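You operate a simulated robot arm through the tools that you are given. There is no shell and no other tool.

Carry out the task below with a simulated robot arm. There is one attempt and no reset: what you move stays moved.

JOB
Add one scoop of rice to the mixing bowl and shut the bin.
Fine: use the yellow scoop, tip it all out and put it back.

It is judged by the outcome, as a careful person would: the job done as asked, and still so three seconds after it is handed in. It fails if anything else is knocked over, pushed out of place, dropped, spilled or broken.

ROBOT AND FRAMES
A 6-joint arm with a two-finger parallel gripper, fixed in place. Base frame: the origin is on the floor under the middle of its stand, x ahead of it, y to its left, z up; the work surface is at about z = 80. Readings come in cm, degrees, newtons and seconds.
With the tool pointing down near the work surface it reaches from about 26 to 68 cm from the base axis. Its first joint turns from -66.0 to 66.0 degrees. Payload 2.9 kg.
The TCP is the grasp point between the finger pads, 3 cm short of the fingertips. In the tool frame z runs along the fingers and y along their closing line. Largest opening 11 cm; finger width 2, thickness 1; the body of the gripper, 4.8 by 11.2 cm, starts 5.5 cm behind the TCP.
Orientation is that of the tool frame in the base frame, as a unit quaternion [x, y, z, w]. With the fingers straight down and closing along the base's y, the tool's x points along the base's -x, its y along +y and its z along -z.

CONTROLS
- The arm moves only by the tool drive_tool. Its argument "rows" is one flat list of numbers, 7 for each row, row after row: the turn, a rotation vector about the base's x, y, z in degrees, then the shift along the base's x, y, z in m, then the finger opening in m, from 0 to 0.11. In form: [wx, wy, wz, tx, ty, tz, hand, wx, wy, wz, tx, ty, tz, hand, ...]. A call has 1 to 20 rows; each row is the pose to reach, as a shift and turn from the pose commanded when the call began. A row lasts 0.2 s, in which the tool goes at most 5 cm and 8.6 degrees; a call with a longer step from one row to the next is refused whole, and so is a gripper value outside its range. Where a pose cannot be reached the arm comes as near as it can. A force on the tool above 90 N (or 10 N above the force at the start of the call, whichever is more), or a blocked arm, ends the call early, and 0.2 s more pass. Each finger travels about 10.8 cm/s and halts on what it meets, pressing with about 25 N; the grip force reading is that of the motor and also rises with nothing between the fingers. The clock runs only during rows and for 0.2 s after the last one: add rows that repeat a pose to give the fingers time. The reply holds the time, the measured pose of the TCP, the force on the tool along the base axes, the opening and the grip force, in the units named above and with some noise, with the torque about the TCP (base axes, N m) and any sound that the robot's microphone picked up.
- Cameras (640 x 400 px; columns grow to the right, rows downward): "scene" is fixed at [9.11, 45.29, 138.75]; the picture's right is [-0.51, -0.86, 0.00], its down [-0.57, 0.34, -0.75] and it looks along [0.64, -0.38, -0.66] (base axes); focal length 214 px, centre (320, 200). "wrist" rides on the gripper at [7.2, 1.7, -10.3] in the tool frame; the picture's right is [-0.23, 0.97, 0.00], its down [-0.76, -0.18, -0.62] and it looks along [-0.61, -0.14, 0.78] (tool axes); focal length 222 px, centre (320, 200). There is no depth. A picture from a camera that has moved, and an enlarged one, comes with that camera's place and axes in the base frame and with its lens. The place of the scene camera against the robot may be out by one fixed shift of up to 2.5 cm in any direction.
- camera(camera): a new picture of that camera. It takes no simulated time.
- close_up(camera, box): a new picture of the part [left, top, right, bottom] of that camera's present view, enlarged. It takes no simulated time.
- sign_off(): hands the job in; it is judged then, once.

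Nothing tells you positions but the pictures and the camera data. Unless the task says otherwise, let go and move clear before handing in.

The tools are called by a JSON object that holds its "fn" and its "kwargs". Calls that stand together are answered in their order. drive_tool: Moves the arm, as the interface text tells. Its arguments: {"type":"object","properties":{"rows":{"type":"array"}},"required":["rows"]} The other tools are called the same way: camera (camera) takes a picture; close_up (camera, box) takes an enlarged picture of a part of a camera's view; sign_off () hands the job in.

At the start:

```text
time_s: 0.0
ee_pos: [35.05, -16.61, 125.54]
ee_rot: [0.0, 1.0, 0.0, 0.0]
wrist_force: [-0.1, 0.8, -0.1]
torque: [-0.01, -0.04, -0.02]
opening: 11.0
gripper_force: 0.0
```

scene: 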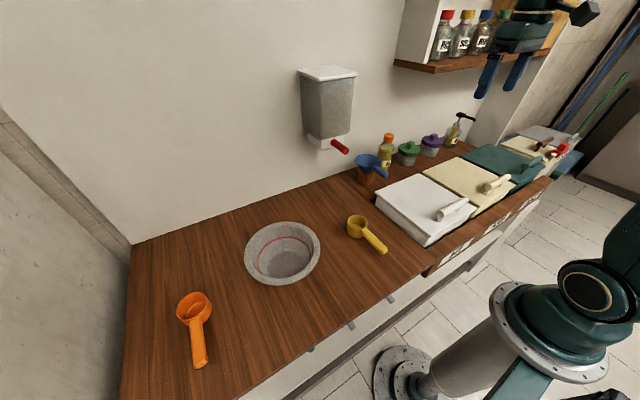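
wrist: 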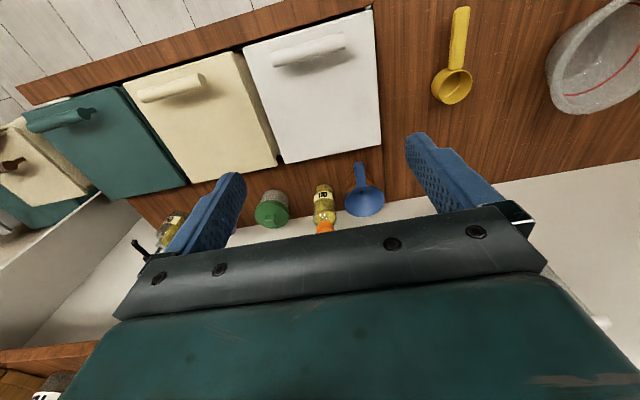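

I see a counter with a mixing bowl, a yellow, an orange and a blue scoop, several lidded bins, and a wall dispenser. I'll look closely before moving, mainly to find which bin is the rice.

{"fn": "close_up", "kwargs": {"camera": "scene", "box": [340, 120, 600, 290]}}

{"fn": "close_up", "kwargs": {"camera": "scene", "box": [420, 180, 560, 280]}}

{"fn": "close_up", "kwargs": {"camera": "wrist", "box": [0, 0, 400, 240]}}

{"fn": "close_up", "kwargs": {"camera": "wrist", "box": [380, 0, 640, 160]}}

{"fn": "close_up", "kwargs": {"camera": "scene", "box": [230, 190, 400, 300]}}

```text
2.35 times, centred on (470, 205) of scene
camera zoom: at [9.11, 45.29, 138.75], right [-0.51, -0.86, 0.0], down [-0.57, 0.34, -0.75], along [0.64, -0.38, -0.66], focal length 505 px, centre (-33, 188)
```

zoom: 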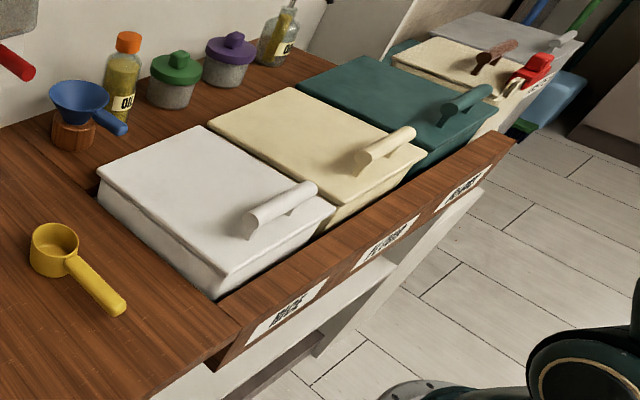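

```text
4.00 times, centred on (490, 230) of scene
camera zoom: at [9.11, 45.29, 138.75], right [-0.51, -0.86, 0.0], down [-0.57, 0.34, -0.75], along [0.64, -0.38, -0.66], focal length 858 px, centre (-360, 80)
```

zoom: 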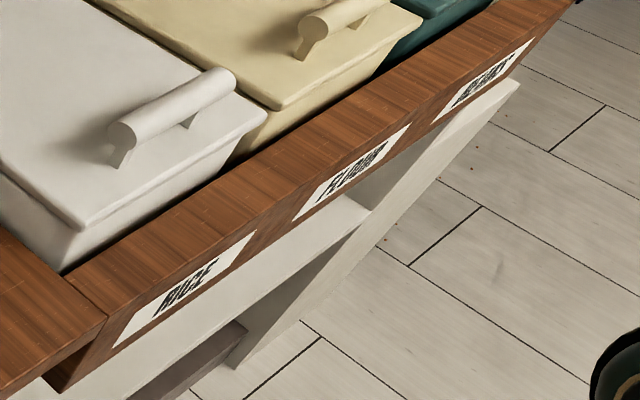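

```text
1.60 times, centred on (200, 120) of wrist
camera zoom: at [27.81, -14.93, 135.99], right [0.23, 0.97, 0.0], down [0.76, -0.18, 0.62], along [0.61, -0.14, -0.78], focal length 355 px, centre (512, 328)
```

zoom: 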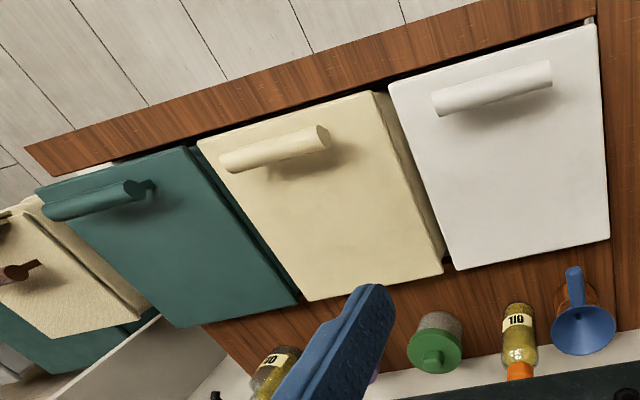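

```text
2.46 times, centred on (510, 80) of wrist
camera zoom: at [27.81, -14.93, 135.99], right [0.23, 0.97, 0.0], down [0.76, -0.18, 0.62], along [0.61, -0.14, -0.78], focal length 547 px, centre (-148, 495)
```

zoom: 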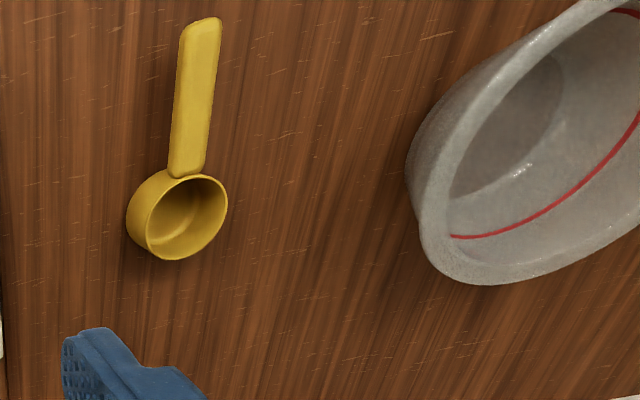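

```text
3.64 times, centred on (315, 245) of scene
camera zoom: at [9.11, 45.29, 138.75], right [-0.51, -0.86, 0.0], down [-0.57, 0.34, -0.75], along [0.64, -0.38, -0.66], focal length 780 px, centre (338, 36)
```

zoom: 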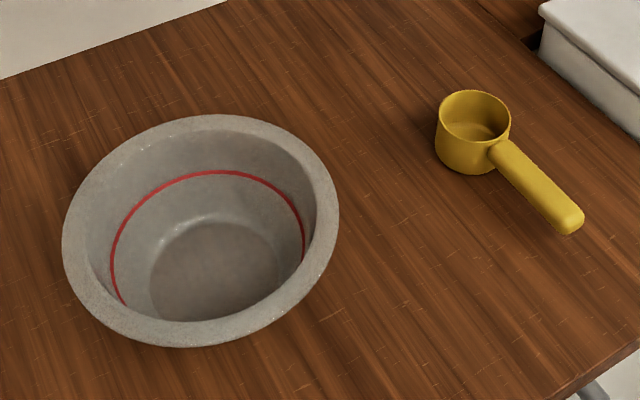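

The labels under the front edge read RICE under the white bin and FLOUR under the cream one, so the white lid (about x 28–54, y −30 to −6) is the rice. The yellow scoop lies near (45, 11) with its handle toward the robot. I'll lower the wrist camera over the white lid to measure its handle and hinge.

{"fn": "drive_tool", "kwargs": {"rows": [0, 0, 0, 0, 0, -0.03, 0.11, 0, 0, 0, -0.01, 0, -0.06, 0.11, 0, 0, 0, -0.02, 0, -0.09, 0.11, 0, 0, 0, -0.03, 0, -0.12, 0.11, 0, 0, 0, -0.03, 0, -0.15, 0.11, 0, 0, 0, -0.03, 0, -0.15, 0.11]}}

{"fn": "camera", "kwargs": {"camera": "wrist"}}

{"fn": "camera", "kwargs": {"camera": "scene"}}

```text
time_s: 1.4
ee_pos: [31.9, -16.97, 110.7]
ee_rot: [0.0, 1.0, 0.0, 0.0]
wrist_force: [-0.5, 0.6, 0.3]
torque: [-0.03, 0.03, 0.01]
opening: 10.99
gripper_force: 0.1
```

```text
taken
camera wrist: at [24.7, -15.07, 120.93], right [0.23, 0.97, 0.0], down [0.76, -0.18, 0.62], along [0.61, -0.14, -0.78], focal length 222 px, centre (320, 200)
```

wrist: 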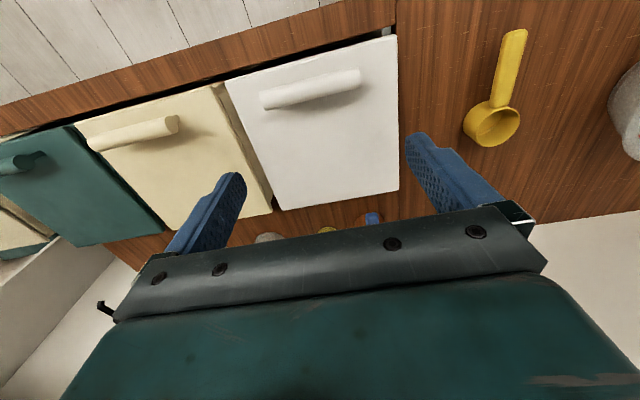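

```text
taken
```

scene: 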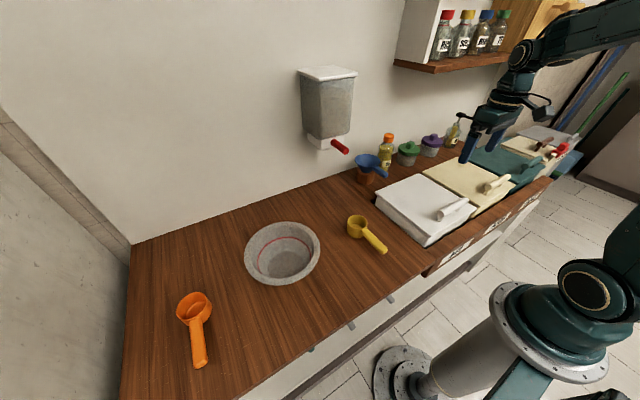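

The white lid spans roughly x 28.5–55.7 and y −31 to −5 with its top near z 82. Its bar handle runs along y at about x 31.7. I'll turn the gripper 90° so the fingers close along x, hover over the bar and look again.

{"fn": "drive_tool", "kwargs": {"rows": [0, 0, -8, 0, -0.001, -0.006, 0.11, 0, 0, -16, 0, -0.002, -0.012, 0.11, 0, 0, -24, 0, -0.003, -0.018, 0.11, 0, 0, -32, 0, -0.004, -0.024, 0.11, 0, 0, -40, 0, -0.005, -0.03, 0.11, 0, 0, -48, 0, -0.006, -0.036, 0.11, 0, 0, -56, 0, -0.007, -0.042, 0.11, 0, 0, -64, 0, -0.008, -0.048, 0.11, 0, 0, -72, 0, -0.009, -0.054, 0.11, 0, 0, -80, 0, -0.01, -0.06, 0.11, 0, 0, -85, 0, -0.011, -0.066, 0.11, 0, 0, -90, 0, -0.012, -0.07, 0.11, 0, 0, -90, 0, -0.012, -0.07, 0.11]}}

{"fn": "camera", "kwargs": {"camera": "wrist"}}

{"fn": "close_up", "kwargs": {"camera": "scene", "box": [360, 80, 600, 260]}}

```text
time_s: 4.2
ee_pos: [31.97, -17.84, 103.57]
ee_rot: [0.708, 0.707, 0.0, 0.0]
wrist_force: [0.5, -0.5, -0.3]
torque: [0.01, 0.02, 0.03]
opening: 10.99
gripper_force: 0.0
```

```text
taken
camera wrist: at [33.72, -10.6, 113.94], right [0.97, -0.23, 0.0], down [-0.18, -0.76, 0.62], along [-0.14, -0.61, -0.78], focal length 222 px, centre (320, 200)
```

wrist: 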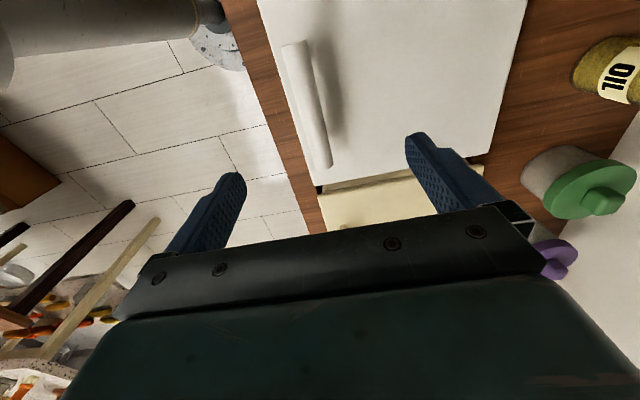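

```text
2.22 times, centred on (480, 170) of scene
camera zoom: at [9.11, 45.29, 138.75], right [-0.51, -0.86, 0.0], down [-0.57, 0.34, -0.75], along [0.64, -0.38, -0.66], focal length 477 px, centre (-36, 267)
```

zoom: 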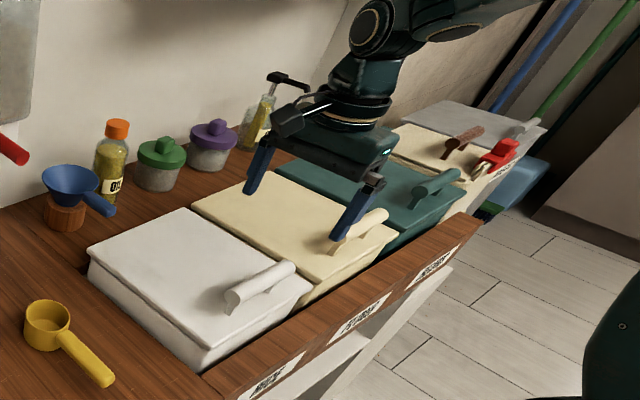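

The bar now looks to be near x 31, z 88, with the lid top about z 86. I'll zoom in on it from this view and refine before descending.

{"fn": "close_up", "kwargs": {"camera": "wrist", "box": [240, 0, 400, 100]}}

{"fn": "close_up", "kwargs": {"camera": "wrist", "box": [240, 110, 400, 210]}}

{"fn": "close_up", "kwargs": {"camera": "scene", "box": [410, 180, 500, 240]}}

```text
4.00 times, centred on (320, 50) of wrist
camera zoom: at [33.72, -10.6, 113.94], right [0.97, -0.23, 0.0], down [-0.18, -0.76, 0.62], along [-0.14, -0.61, -0.78], focal length 888 px, centre (320, 800)
```

zoom: 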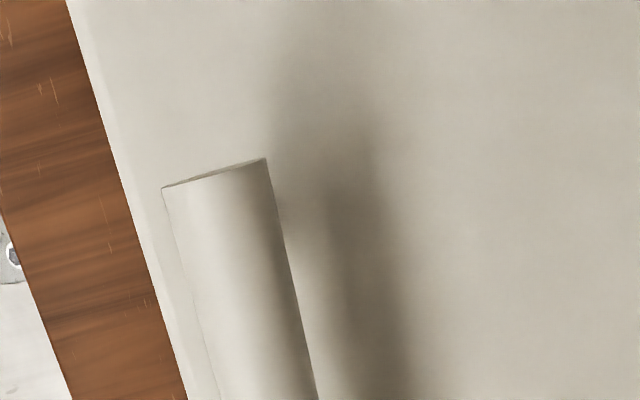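

```text
4.00 times, centred on (320, 160) of wrist
camera zoom: at [33.72, -10.6, 113.94], right [0.97, -0.23, 0.0], down [-0.18, -0.76, 0.62], along [-0.14, -0.61, -0.78], focal length 888 px, centre (320, 360)
```

zoom: 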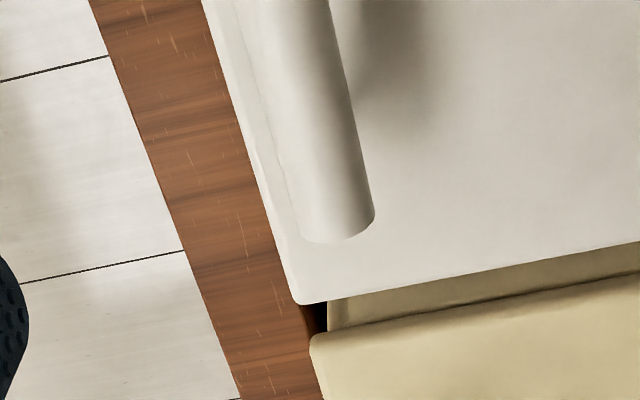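

```text
6.67 times, centred on (455, 210) of scene
camera zoom: at [9.11, 45.29, 138.75], right [-0.51, -0.86, 0.0], down [-0.57, 0.34, -0.75], along [0.64, -0.38, -0.66], focal length 1430 px, centre (-580, 133)
```

zoom: 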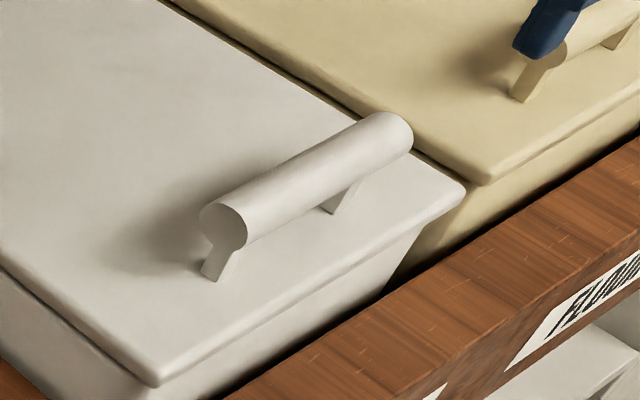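

The bar is about 2.3 cm thick on two end posts, centred near (31, −18.4). I'll lower partway with a narrower opening and check that the fingers straddle it.

{"fn": "drive_tool", "kwargs": {"rows": [0, 0, 0, -0.002, -0.001, -0.02, 0.09, 0, 0, 0, -0.005, -0.003, -0.04, 0.07, 0, 0, 0, -0.009, -0.005, -0.06, 0.06, 0, 0, 0, -0.009, -0.005, -0.08, 0.055, 0, 0, 0, -0.009, -0.005, -0.08, 0.055]}}

{"fn": "camera", "kwargs": {"camera": "wrist"}}

{"fn": "close_up", "kwargs": {"camera": "scene", "box": [400, 120, 520, 240]}}

```text
time_s: 5.4
ee_pos: [31.18, -18.38, 95.61]
ee_rot: [0.707, 0.707, 0.0, 0.0]
wrist_force: [-0.2, 0.1, 0.4]
torque: [0.02, -0.01, -0.01]
opening: 5.49
gripper_force: 0.1
```

```text
taken
camera wrist: at [32.9, -11.04, 105.96], right [0.97, -0.23, 0.0], down [-0.18, -0.76, 0.62], along [-0.14, -0.61, -0.78], focal length 222 px, centre (320, 200)
```

wrist: 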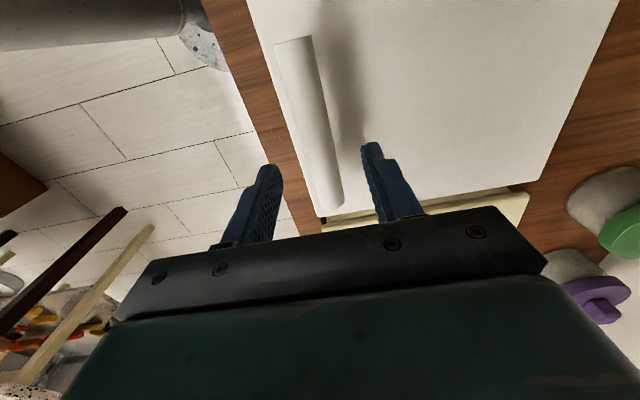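

```text
3.33 times, centred on (460, 180) of scene
camera zoom: at [9.11, 45.29, 138.75], right [-0.51, -0.86, 0.0], down [-0.57, 0.34, -0.75], along [0.64, -0.38, -0.66], focal length 715 px, centre (-147, 267)
```

zoom: 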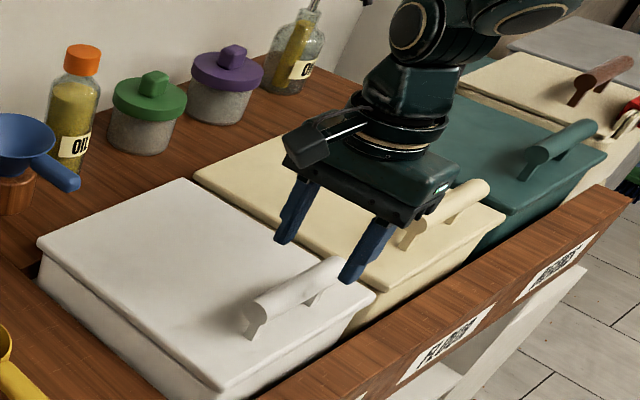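

The fingers straddle the bar, whose axis I put at about x 31.1, z 88.8. I'll lower so the tips pass just below the bar's axis but stay clear of the lid, then look again.

{"fn": "drive_tool", "kwargs": {"rows": [0, 0, 0, 0, 0, -0.015, 0.055, 0, 0, 0, -0.001, 0, -0.03, 0.055, 0, 0, 0, -0.001, 0, -0.042, 0.055, 0, 0, 0, -0.001, 0, -0.05, 0.055, 0, 0, 0, -0.001, 0, -0.05, 0.055]}}

{"fn": "camera", "kwargs": {"camera": "wrist"}}

{"fn": "close_up", "kwargs": {"camera": "scene", "box": [420, 160, 500, 240]}}

```text
time_s: 6.6
ee_pos: [31.03, -18.38, 90.57]
ee_rot: [0.707, 0.707, 0.0, -0.001]
wrist_force: [-0.1, -0.5, -0.1]
torque: [0.0, 0.02, -0.03]
opening: 5.5
gripper_force: 0.0
```

```text
taken
camera wrist: at [32.81, -11.08, 100.99], right [0.97, -0.23, 0.0], down [-0.18, -0.76, 0.62], along [-0.14, -0.61, -0.78], focal length 222 px, centre (320, 200)
```

wrist: 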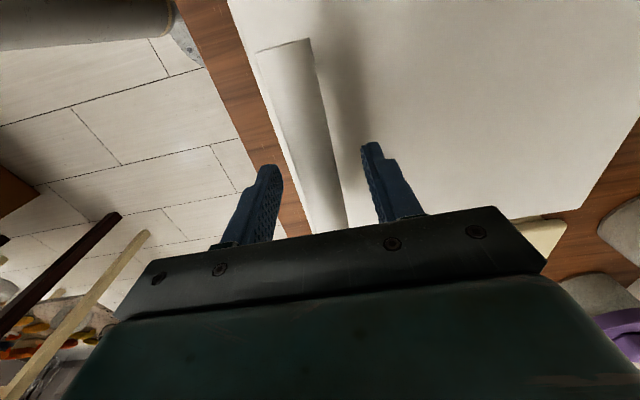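

```text
5.00 times, centred on (460, 200) of scene
camera zoom: at [9.11, 45.29, 138.75], right [-0.51, -0.86, 0.0], down [-0.57, 0.34, -0.75], along [0.64, -0.38, -0.66], focal length 1072 px, centre (-380, 200)
```

zoom: 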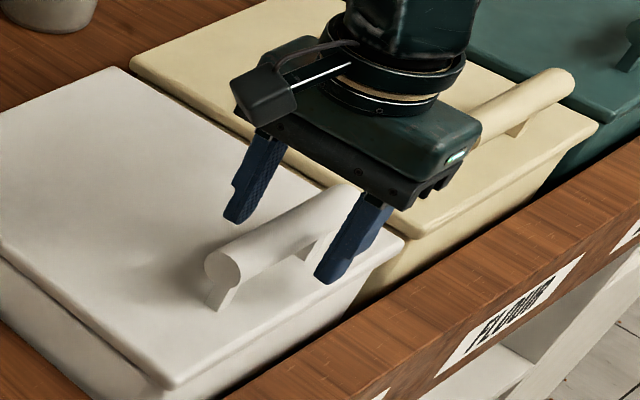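

The fingers are on either side of the bar with the tips below its axis. Closing on it now.

{"fn": "drive_tool", "kwargs": {"rows": [0, 0, 0, 0, 0, 0, 0.035, 0, 0, 0, 0, 0, 0, 0.02, 0, 0, 0, 0, 0, 0, 0.015, 0, 0, 0, 0, 0, 0, 0.015]}}

{"fn": "close_up", "kwargs": {"camera": "scene", "box": [420, 160, 500, 240]}}

{"fn": "camera", "kwargs": {"camera": "wrist"}}

```text
time_s: 7.6
ee_pos: [30.86, -18.34, 90.78]
ee_rot: [0.708, 0.707, -0.001, -0.001]
wrist_force: [-9.3, -1.3, 0.3]
torque: [-0.09, 0.21, 0.02]
opening: 2.45
gripper_force: 45.0
```

```text
5.00 times, centred on (460, 200) of scene
camera zoom: at [9.08, 45.29, 138.75], right [-0.51, -0.86, 0.0], down [-0.57, 0.34, -0.75], along [0.65, -0.38, -0.66], focal length 1072 px, centre (-380, 200)
```

zoom: 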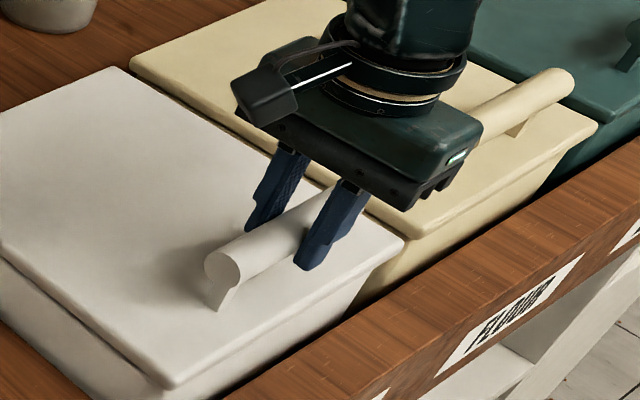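

```text
taken
camera wrist: at [32.74, -11.08, 100.99], right [0.97, -0.23, 0.0], down [-0.18, -0.76, 0.62], along [-0.14, -0.61, -0.78], focal length 222 px, centre (320, 200)
```

wrist: 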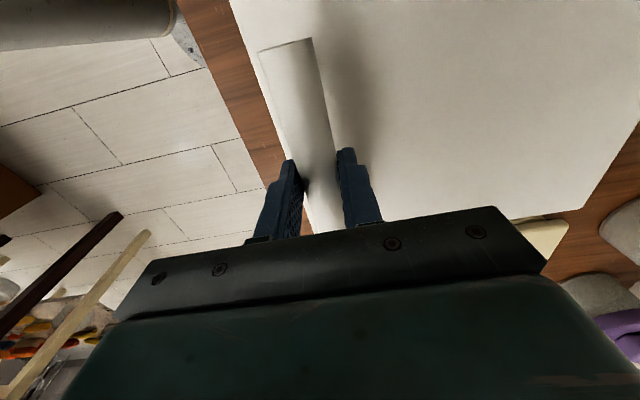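

The bar is gripped (2.45 cm). I'll lift slightly along a back-hinge arc and see how the lid moves.

{"fn": "drive_tool", "kwargs": {"rows": [0, 0, 0, 0.0, 0, 0.006, 0.015, 0, 0, 0, 0.002, 0, 0.012, 0.015, 0, 0, 0, 0.004, 0, 0.02, 0.015, 0, 0, 0, 0.004, 0, 0.02, 0.015]}}

{"fn": "close_up", "kwargs": {"camera": "scene", "box": [360, 120, 520, 260]}}

```text
time_s: 8.6
ee_pos: [31.59, -18.46, 92.7]
ee_rot: [0.707, 0.707, 0.001, 0.001]
wrist_force: [3.1, -2.4, -2.8]
torque: [-0.2, 0.09, -0.06]
opening: 2.43
gripper_force: 45.6
```

```text
2.86 times, centred on (440, 190) of scene
camera zoom: at [9.12, 45.29, 138.75], right [-0.51, -0.86, 0.0], down [-0.57, 0.34, -0.75], along [0.64, -0.38, -0.66], focal length 613 px, centre (-23, 229)
```

zoom: 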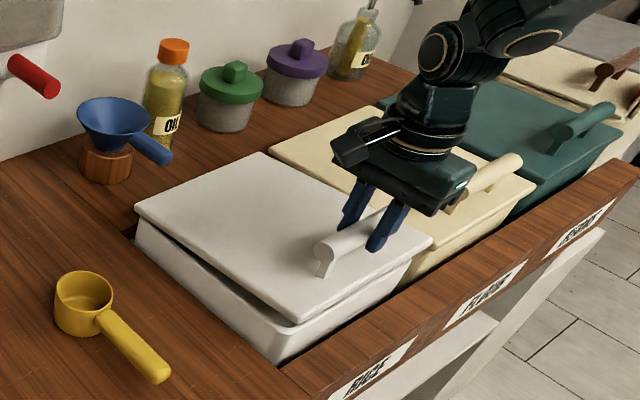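

The lid pivots at its back edge and is light (about 3 N). I'll swing it to around 40° along the arc, watching the forces and the blue scoop that sits behind it.

{"fn": "drive_tool", "kwargs": {"rows": [0, 0, 0, 0.002, 0, 0.0117, 0.015, 0, 0, 0, 0.0053, 0, 0.0219, 0.015, 0, 0, 0, 0.0131, 0, 0.0417, 0.015, 0, 0, 0, 0.0225, 0, 0.0607, 0.015, 0, 0, 0, 0.0336, 0, 0.0789, 0.015, 0, 0, 0, 0.0463, 0, 0.096, 0.015, 0, 0, 0, 0.0604, 0, 0.112, 0.015, 0, 0, 0, 0.0758, 0, 0.1266, 0.015, 0, 0, 0, 0.0758, 0, 0.1266, 0.015]}}

{"fn": "camera", "kwargs": {"camera": "scene"}}

{"fn": "camera", "kwargs": {"camera": "wrist"}}

{"fn": "close_up", "kwargs": {"camera": "scene", "box": [340, 100, 520, 260]}}

```text
time_s: 10.6
ee_pos: [38.86, -18.52, 105.61]
ee_rot: [0.71, 0.705, -0.001, 0.0]
wrist_force: [-7.4, -1.2, 11.1]
torque: [0.04, 0.38, 0.14]
opening: 1.85
gripper_force: 3.7
```

```text
taken
```

scene: 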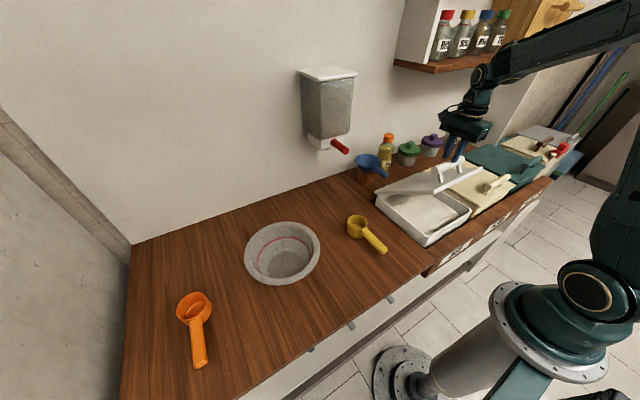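

```text
taken
camera wrist: at [40.58, -11.22, 115.88], right [0.97, -0.23, 0.0], down [-0.18, -0.76, 0.62], along [-0.15, -0.61, -0.78], focal length 222 px, centre (320, 200)
```

wrist: 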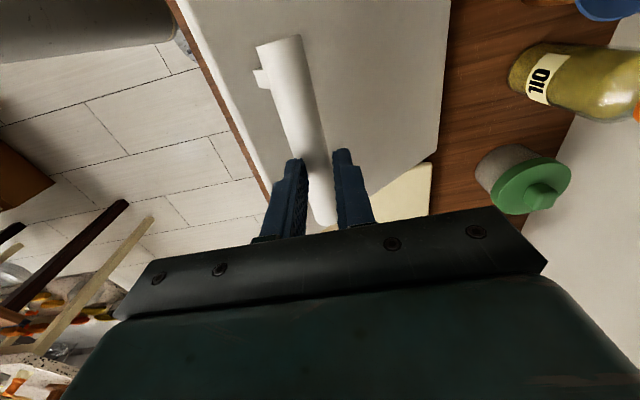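

```text
2.50 times, centred on (430, 180) of scene
camera zoom: at [9.08, 45.29, 138.75], right [-0.51, -0.86, 0.0], down [-0.57, 0.34, -0.75], along [0.65, -0.38, -0.66], focal length 536 px, centre (45, 250)
```

zoom: 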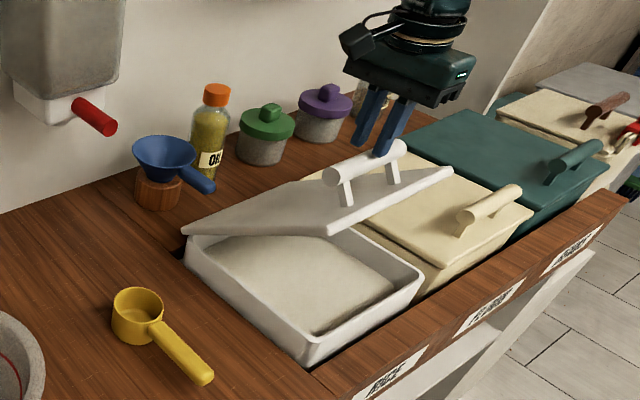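

The real hinge sits lower than I assumed (about x 55, z 83), so the bar is slipping toward the fingertips; the lid is at about 34°. I'll open the fingers around the bar without moving to see whether the lid holds by itself.

{"fn": "drive_tool", "kwargs": {"rows": [0, 0, 0, 0, 0, 0, 0.04]}}

{"fn": "close_up", "kwargs": {"camera": "scene", "box": [340, 100, 520, 260]}}

{"fn": "camera", "kwargs": {"camera": "wrist"}}

```text
time_s: 11.0
ee_pos: [38.97, -18.47, 105.26]
ee_rot: [0.707, 0.708, 0.0, 0.0]
wrist_force: [0.6, 0.1, -0.3]
torque: [0.04, 0.04, -0.05]
opening: 3.99
gripper_force: 0.1
```

```text
2.50 times, centred on (430, 180) of scene
camera zoom: at [9.11, 45.29, 138.75], right [-0.51, -0.86, 0.0], down [-0.57, 0.34, -0.75], along [0.64, -0.38, -0.66], focal length 536 px, centre (45, 250)
```

zoom: 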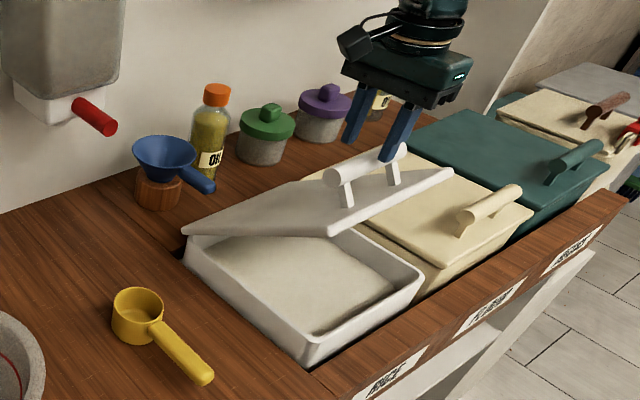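

```text
taken
camera wrist: at [40.69, -11.09, 115.68], right [0.97, -0.23, 0.0], down [-0.18, -0.76, 0.62], along [-0.14, -0.61, -0.78], focal length 222 px, centre (320, 200)
```

wrist: 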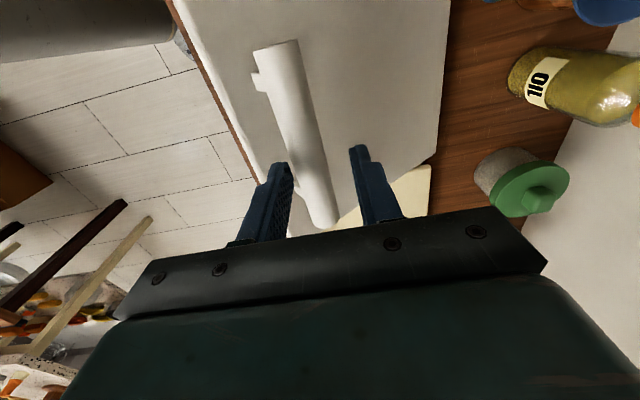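

The lid stays put by itself, so its hinge has friction and I can stop at any angle. I'll re-grip the bar lower down; it is now near x 38.1, z 101.3.

{"fn": "drive_tool", "kwargs": {"rows": [0, 0, 0, -0.006, 0, -0.007, 0.042, 0, 0, 0, -0.009, 0, -0.014, 0.042, 0, 0, 0, -0.009, 0, -0.022, 0.042, 0, 0, 0, -0.009, 0, -0.022, 0.03, 0, 0, 0, -0.009, 0, -0.022, 0.02, 0, 0, 0, -0.009, 0, -0.022, 0.015]}}

{"fn": "close_up", "kwargs": {"camera": "scene", "box": [340, 100, 520, 260]}}

{"fn": "camera", "kwargs": {"camera": "wrist"}}

```text
time_s: 12.4
ee_pos: [38.08, -18.35, 103.27]
ee_rot: [0.707, 0.707, 0.0, 0.001]
wrist_force: [1.5, -0.4, -3.1]
torque: [-0.25, -0.05, 0.05]
opening: 2.45
gripper_force: 44.9
```

```text
2.50 times, centred on (430, 180) of scene
camera zoom: at [9.11, 45.29, 138.75], right [-0.51, -0.86, 0.0], down [-0.57, 0.34, -0.75], along [0.64, -0.38, -0.66], focal length 536 px, centre (45, 250)
```

zoom: 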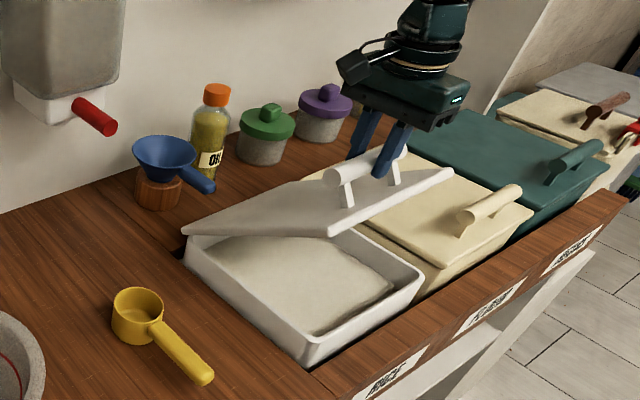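

```text
taken
camera wrist: at [39.81, -11.04, 113.47], right [0.97, -0.23, 0.0], down [-0.18, -0.76, 0.62], along [-0.14, -0.61, -0.78], focal length 222 px, centre (320, 200)
```

wrist: 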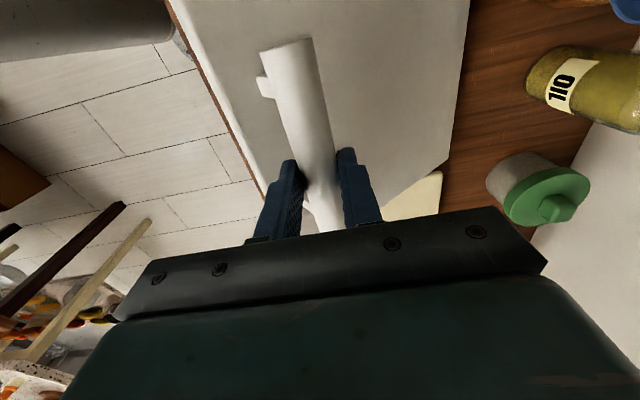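

The grip is solid again at full bar diameter. I'll continue the corrected arc to about 60° and check the force and the clearance behind.

{"fn": "drive_tool", "kwargs": {"rows": [0, 0, 0, 0.009, 0, 0.0083, 0.015, 0, 0, 0, 0.0198, 0, 0.0166, 0.015, 0, 0, 0, 0.0285, 0, 0.0227, 0.015, 0, 0, 0, 0.0376, 0, 0.0287, 0.015, 0, 0, 0, 0.0469, 0, 0.034, 0.015, 0, 0, 0, 0.0563, 0, 0.0392, 0.015, 0, 0, 0, 0.0759, 0, 0.0481, 0.015, 0, 0, 0, 0.0759, 0, 0.0481, 0.015]}}

{"fn": "close_up", "kwargs": {"camera": "scene", "box": [340, 80, 520, 240]}}

{"fn": "camera", "kwargs": {"camera": "wrist"}}

```text
time_s: 14.2
ee_pos: [45.61, -18.28, 107.93]
ee_rot: [0.706, 0.708, 0.0, 0.0]
wrist_force: [-2.8, 5.6, 0.0]
torque: [0.43, 0.39, -0.04]
opening: 2.44
gripper_force: 45.0
```

```text
2.50 times, centred on (430, 160) of scene
camera zoom: at [9.1, 45.31, 138.74], right [-0.51, -0.86, 0.0], down [-0.57, 0.34, -0.75], along [0.64, -0.38, -0.66], focal length 536 px, centre (45, 300)
```

zoom: 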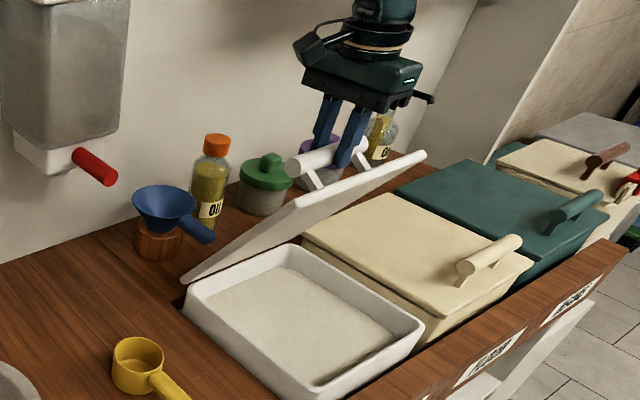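

```text
taken
camera wrist: at [47.37, -11.06, 118.31], right [0.97, -0.23, 0.0], down [-0.18, -0.76, 0.62], along [-0.14, -0.61, -0.78], focal length 222 px, centre (320, 200)
```

wrist: 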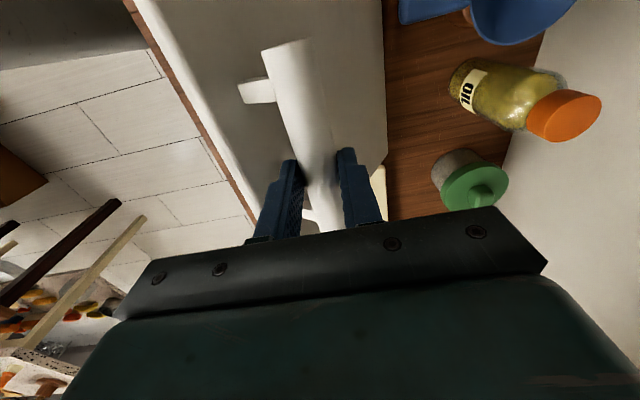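

The lid is at about 56° and the blue scoop's handle tip is only a centimetre or two behind it, so I'll leave it here. I'll open the fingers just enough to release and rise straight up.

{"fn": "drive_tool", "kwargs": {"rows": [0, 0, 0, 0, 0, 0, 0.031, 0, 0, 0, 0, 0, 0, 0.031, 0, 0, 0, 0, 0, 0.012, 0.031, 0, 0, 0, 0, 0, 0.03, 0.035, 0, 0, 0, -0.01, 0.01, 0.06, 0.05, 0, 0, 0, -0.03, 0.03, 0.09, 0.08, 0, 0, 0, -0.03, 0.03, 0.09, 0.08]}}

{"fn": "camera", "kwargs": {"camera": "scene"}}

{"fn": "close_up", "kwargs": {"camera": "scene", "box": [340, 120, 460, 260]}}

{"fn": "camera", "kwargs": {"camera": "wrist"}}

```text
time_s: 15.8
ee_pos: [42.69, -14.98, 117.18]
ee_rot: [0.707, 0.708, 0.001, 0.0]
wrist_force: [0.7, -0.7, 0.7]
torque: [0.01, 0.05, 0.0]
opening: 8.01
gripper_force: 0.1
```

```text
taken
```

scene: 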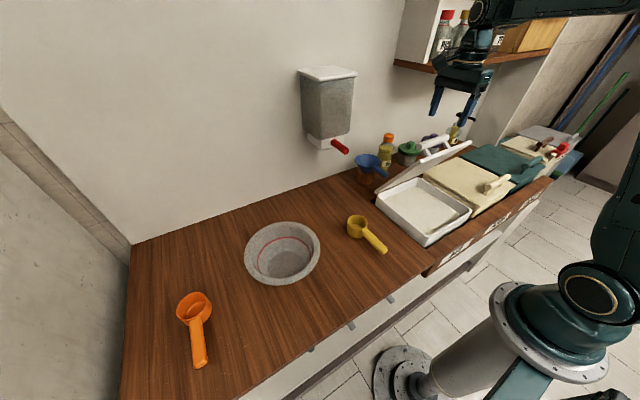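

```text
2.86 times, centred on (400, 190) of scene
camera zoom: at [9.1, 45.29, 138.75], right [-0.51, -0.86, 0.0], down [-0.57, 0.34, -0.75], along [0.64, -0.38, -0.66], focal length 613 px, centre (91, 229)
```

zoom: 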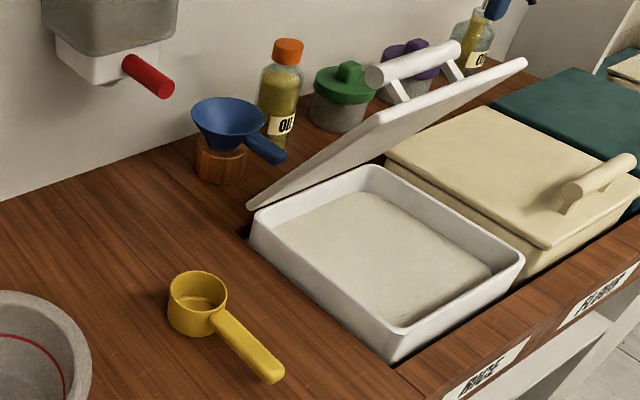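

```text
taken
camera wrist: at [44.48, -7.72, 127.51], right [0.97, -0.23, 0.0], down [-0.18, -0.76, 0.62], along [-0.14, -0.61, -0.78], focal length 222 px, centre (320, 200)
```

wrist: 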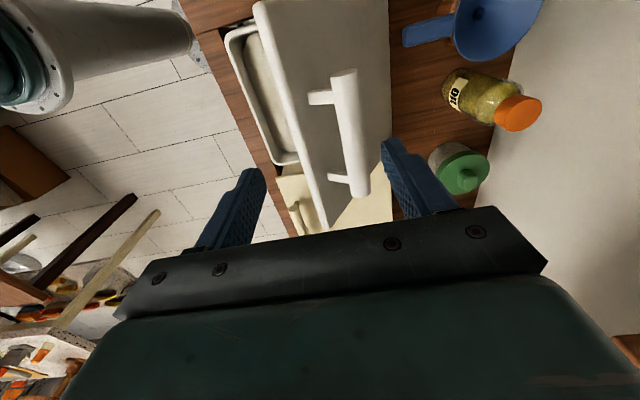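

The lid stays open at about 56° and the rice is visible. Next I'll turn the gripper back and move above the yellow scoop's handle to look at it closely.

{"fn": "drive_tool", "kwargs": {"rows": [0, 0, 7, -0.005, 0.02, 0, 0.08, 0, 0, 14, -0.01, 0.04, 0, 0.08, 0, 0, 21, -0.015, 0.06, 0, 0.08, 0, 0, 28, -0.02, 0.08, -0.005, 0.08, 0, 0, 35, -0.025, 0.1, -0.01, 0.08, 0, 0, 42, -0.03, 0.12, -0.02, 0.08, 0, 0, 49, -0.036, 0.14, -0.03, 0.08, 0, 0, 56, -0.042, 0.16, -0.04, 0.08, 0, 0, 63, -0.048, 0.18, -0.05, 0.08, 0, 0, 70, -0.054, 0.2, -0.06, 0.08, 0, 0, 77, -0.06, 0.22, -0.07, 0.08, 0, 0, 84, -0.067, 0.24, -0.08, 0.08, 0, 0, 90, -0.067, 0.266, -0.088, 0.08, 0, 0, 90, -0.067, 0.266, -0.088, 0.08]}}

{"fn": "camera", "kwargs": {"camera": "wrist"}}

{"fn": "camera", "kwargs": {"camera": "scene"}}

```text
time_s: 18.8
ee_pos: [35.94, 11.17, 108.17]
ee_rot: [-0.001, 1.0, 0.0, -0.001]
wrist_force: [-0.2, -0.1, -0.4]
torque: [-0.01, -0.01, -0.01]
opening: 8.02
gripper_force: 0.2
```

```text
taken
camera wrist: at [28.78, 12.87, 118.51], right [0.23, 0.97, 0.0], down [0.76, -0.18, 0.62], along [0.61, -0.14, -0.78], focal length 222 px, centre (320, 200)
```

wrist: 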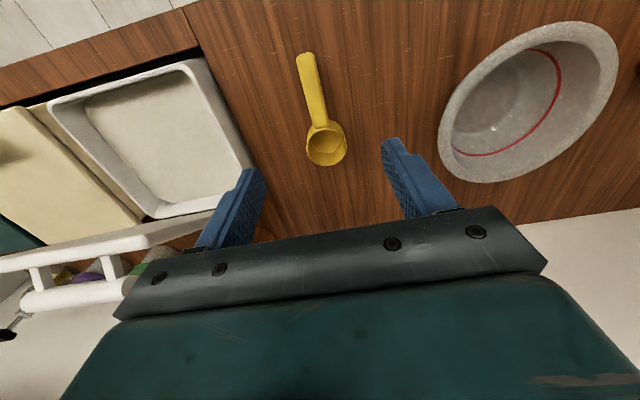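

```text
taken
```

scene: 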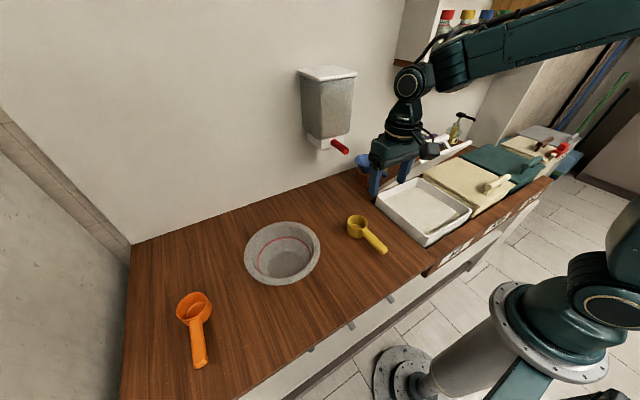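

{"fn": "close_up", "kwargs": {"camera": "wrist", "box": [270, 40, 380, 180]}}

{"fn": "close_up", "kwargs": {"camera": "wrist", "box": [40, 40, 260, 230]}}

{"fn": "close_up", "kwargs": {"camera": "wrist", "box": [430, 10, 630, 200]}}

{"fn": "close_up", "kwargs": {"camera": "scene", "box": [330, 200, 400, 265]}}

```text
2.86 times, centred on (325, 110) of wrist
camera zoom: at [28.78, 12.87, 118.51], right [0.23, 0.97, 0.0], down [0.76, -0.18, 0.62], along [0.61, -0.14, -0.78], focal length 635 px, centre (306, 457)
```

zoom: 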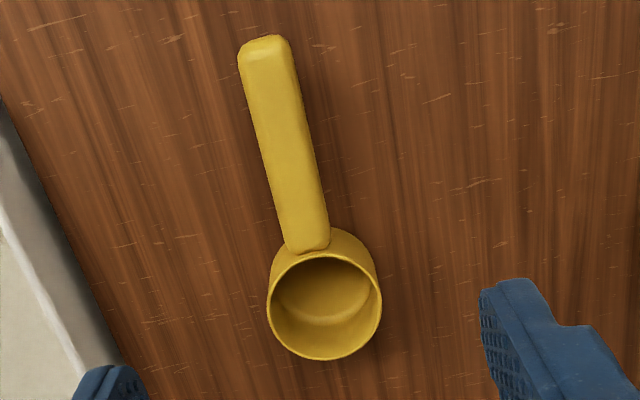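

```text
2.11 times, centred on (150, 135) of wrist
camera zoom: at [28.78, 12.87, 118.51], right [0.23, 0.97, 0.0], down [0.76, -0.18, 0.62], along [0.61, -0.14, -0.78], focal length 468 px, centre (678, 337)
```

zoom: 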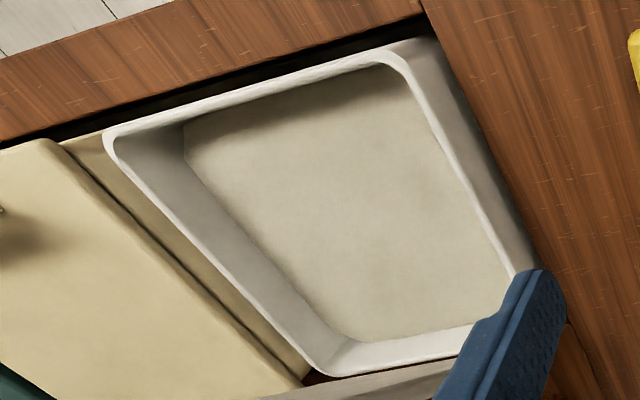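

```text
2.11 times, centred on (530, 105) of wrist
camera zoom: at [28.78, 12.87, 118.51], right [0.23, 0.97, 0.0], down [0.76, -0.18, 0.62], along [0.61, -0.14, -0.78], focal length 468 px, centre (-122, 400)
```

zoom: 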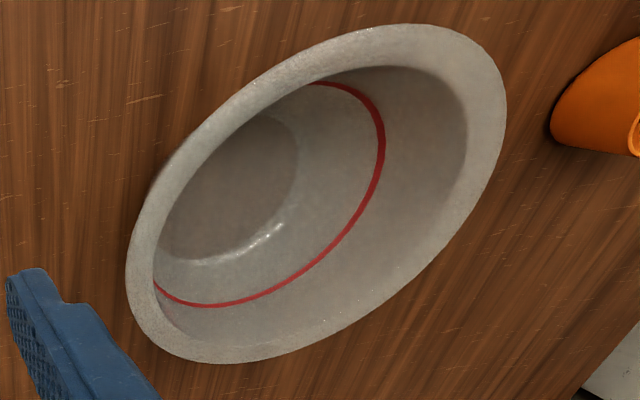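

```text
6.15 times, centred on (365, 232) of scene
camera zoom: at [9.11, 45.29, 138.75], right [-0.51, -0.86, 0.0], down [-0.57, 0.34, -0.75], along [0.64, -0.38, -0.66], focal length 1320 px, centre (43, 0)
```

zoom: 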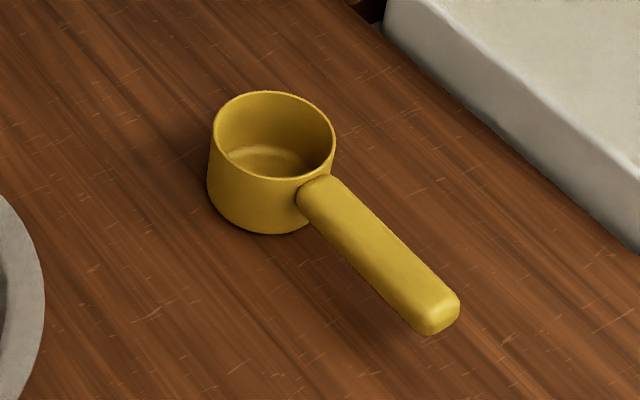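

The scoop's cup rim centre is near (44.8, 10.4), and its handle runs along x at y≈10.2 with its top near z 84. The bowl is centred near (43.4, 37.6) with its rim at about z 88. I'll grip with the tool pitched 30°, which helps with scooping and pouring later, so I'll come down partway and check.

{"fn": "drive_tool", "kwargs": {"rows": [0, -6, 0, 0.004, -0.002, -0.02, 0.07, 0, -12, 0, 0.008, -0.005, -0.04, 0.065, 0, -18, 0, 0.012, -0.008, -0.06, 0.06, 0, -24, 0, 0.016, -0.011, -0.08, 0.06, 0, -30, 0, 0.02, -0.0115, -0.1, 0.06, 0, -30, 0, 0.02, -0.0115, -0.13, 0.06, 0, -30, 0, 0.02, -0.0115, -0.15, 0.06, 0, -30, 0, 0.02, -0.0115, -0.15, 0.06]}}

{"fn": "camera", "kwargs": {"camera": "wrist"}}

{"fn": "close_up", "kwargs": {"camera": "scene", "box": [320, 180, 440, 280]}}

```text
time_s: 20.6
ee_pos: [38.02, 9.99, 92.96]
ee_rot: [0.0, 0.966, 0.001, 0.258]
wrist_force: [0.3, -0.5, 0.5]
torque: [0.01, 0.0, -0.02]
opening: 5.98
gripper_force: 0.1
```

```text
taken
camera wrist: at [26.59, 11.71, 98.42], right [0.2, 0.97, 0.11], down [0.35, -0.18, 0.92], along [0.92, -0.14, -0.37], focal length 222 px, centre (320, 200)
```

wrist: 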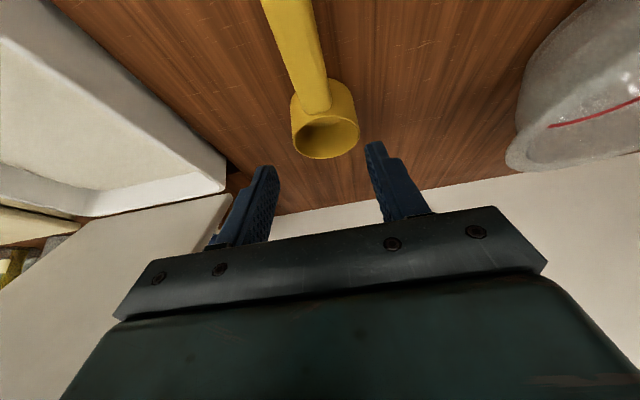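

```text
4.00 times, centred on (380, 230) of scene
camera zoom: at [9.11, 45.29, 138.75], right [-0.51, -0.86, 0.0], down [-0.57, 0.34, -0.75], along [0.64, -0.38, -0.66], focal length 858 px, centre (80, 80)
```

zoom: 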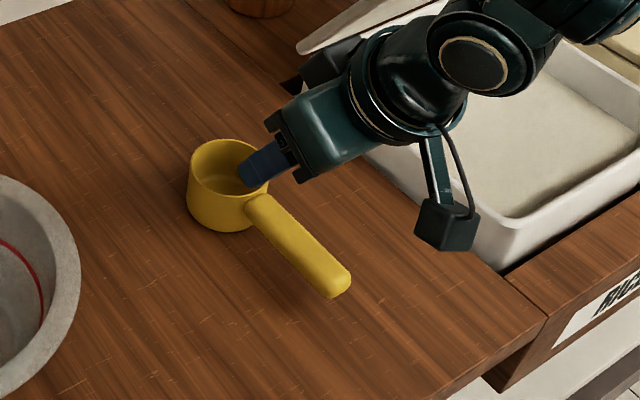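

The scoop handle lies between the fingers at y≈10.2. Lowering onto it now.

{"fn": "drive_tool", "kwargs": {"rows": [0, 0, 0, 0, 0.0005, -0.03, 0.055, 0, 0, 0, 0, 0.001, -0.055, 0.055, 0, 0, 0, 0, 0.001, -0.075, 0.055, 0, 0, 0, 0, 0.001, -0.084, 0.055, 0, 0, 0, 0, 0.001, -0.084, 0.055]}}

{"fn": "camera", "kwargs": {"camera": "wrist"}}

{"fn": "close_up", "kwargs": {"camera": "scene", "box": [320, 190, 420, 270]}}

```text
time_s: 21.8
ee_pos: [38.13, 10.23, 84.58]
ee_rot: [0.0, 0.966, -0.001, 0.258]
wrist_force: [-0.8, 0.1, 0.5]
torque: [0.0, 0.0, 0.02]
opening: 5.52
gripper_force: 0.1
```

```text
taken
camera wrist: at [26.6, 11.96, 89.97], right [0.2, 0.97, 0.11], down [0.35, -0.18, 0.92], along [0.92, -0.14, -0.37], focal length 222 px, centre (320, 200)
```

wrist: 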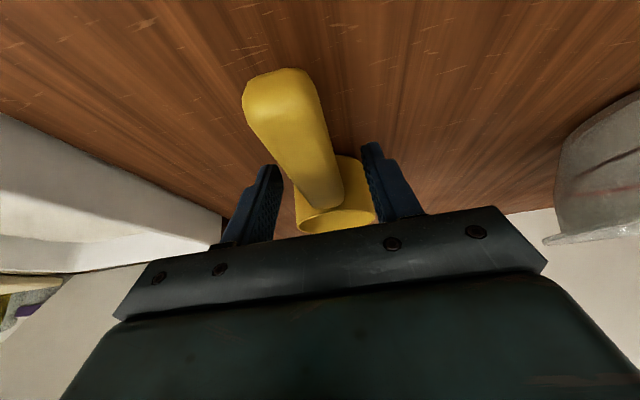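

```text
5.00 times, centred on (370, 230) of scene
camera zoom: at [9.11, 45.29, 138.75], right [-0.51, -0.86, 0.0], down [-0.57, 0.34, -0.75], along [0.64, -0.38, -0.66], focal length 1072 px, centre (70, 50)
```

zoom: 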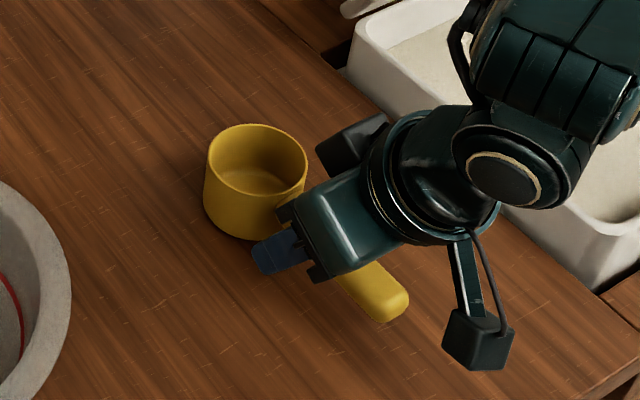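

The handle sits centred between the fingers. Closing the grip.

{"fn": "drive_tool", "kwargs": {"rows": [0, 0, 0, 0, 0, 0, 0.035, 0, 0, 0, 0, 0, 0, 0.02, 0, 0, 0, 0, 0, 0, 0.01, 0, 0, 0, 0, 0, 0, 0.005, 0, 0, 0, 0, 0, 0, 0.005]}}

{"fn": "camera", "kwargs": {"camera": "wrist"}}

{"fn": "close_up", "kwargs": {"camera": "scene", "box": [320, 190, 420, 270]}}

```text
time_s: 23.0
ee_pos: [38.06, 10.1, 84.59]
ee_rot: [0.001, 0.966, 0.001, 0.259]
wrist_force: [-0.7, 0.4, 0.2]
torque: [0.0, 0.01, -0.03]
opening: 2.56
gripper_force: 25.3
```

```text
taken
camera wrist: at [26.59, 11.96, 89.99], right [0.2, 0.97, 0.11], down [0.35, -0.18, 0.92], along [0.92, -0.14, -0.37], focal length 222 px, centre (320, 200)
```

wrist: 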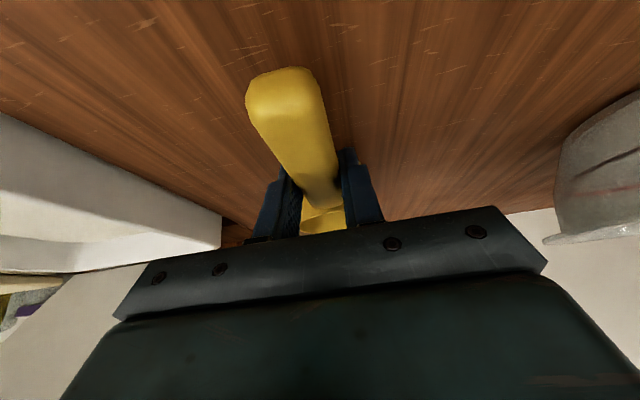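

```text
5.00 times, centred on (370, 230) of scene
camera zoom: at [9.11, 45.29, 138.75], right [-0.51, -0.86, 0.0], down [-0.57, 0.34, -0.75], along [0.64, -0.38, -0.66], focal length 1072 px, centre (70, 50)
```

zoom: 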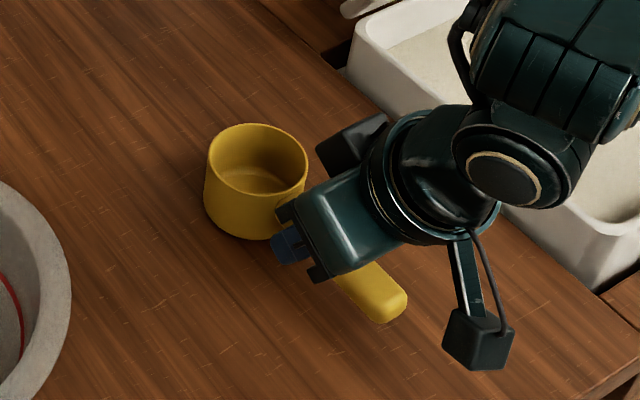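

The scoop is gripped (2.56 cm, 25 N). I'll lift it straight up and check that it stays level.

{"fn": "drive_tool", "kwargs": {"rows": [0, 0, 0, 0, 0, 0.005, 0.005, 0, 0, 0, 0, 0, 0.02, 0.005, 0, 0, 0, 0, 0, 0.045, 0.005, 0, 0, 0, 0, 0, 0.075, 0.005, 0, 0, 0, 0, 0, 0.105, 0.005, 0, 0, 0, 0, 0, 0.135, 0.005, 0, 0, 0, 0, 0, 0.135, 0.005]}}

{"fn": "camera", "kwargs": {"camera": "scene"}}

{"fn": "close_up", "kwargs": {"camera": "scene", "box": [310, 150, 430, 270]}}

{"fn": "camera", "kwargs": {"camera": "wrist"}}

```text
time_s: 24.6
ee_pos: [37.9, 10.24, 98.33]
ee_rot: [0.0, 0.966, 0.0, 0.258]
wrist_force: [-0.6, 0.0, -0.8]
torque: [0.02, 0.07, 0.03]
opening: 2.54
gripper_force: 25.1
```

```text
taken
```

scene: 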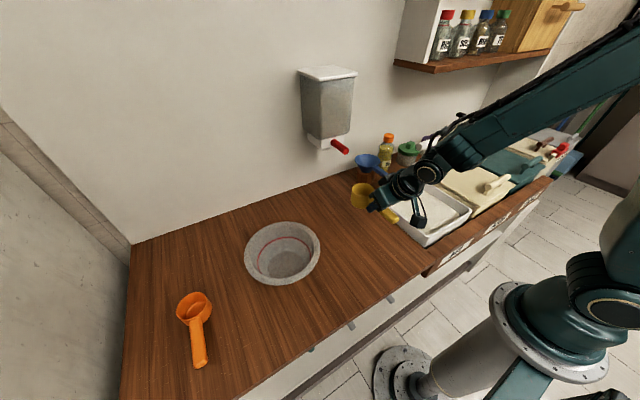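

```text
3.33 times, centred on (370, 210) of scene
camera zoom: at [9.11, 45.29, 138.75], right [-0.51, -0.86, 0.0], down [-0.57, 0.34, -0.75], along [0.64, -0.38, -0.66], focal length 715 px, centre (153, 167)
```

zoom: 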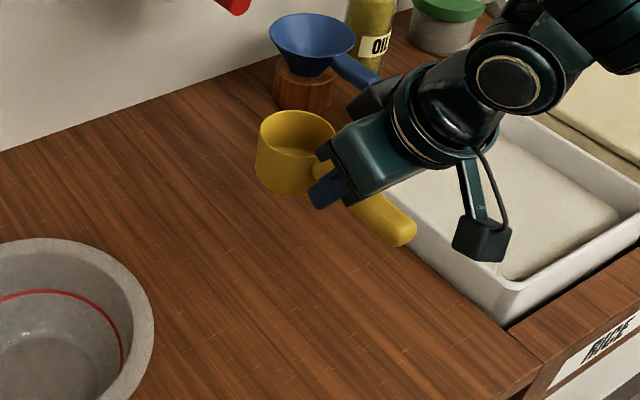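

```text
taken
camera wrist: at [26.4, 12.01, 103.64], right [0.2, 0.97, 0.11], down [0.35, -0.18, 0.92], along [0.92, -0.14, -0.37], focal length 222 px, centre (320, 200)
```

wrist: 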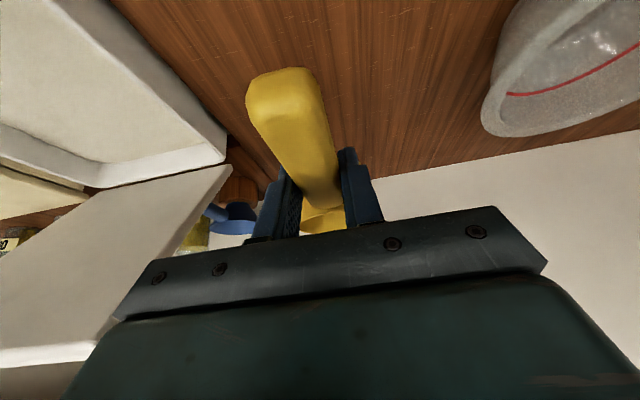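

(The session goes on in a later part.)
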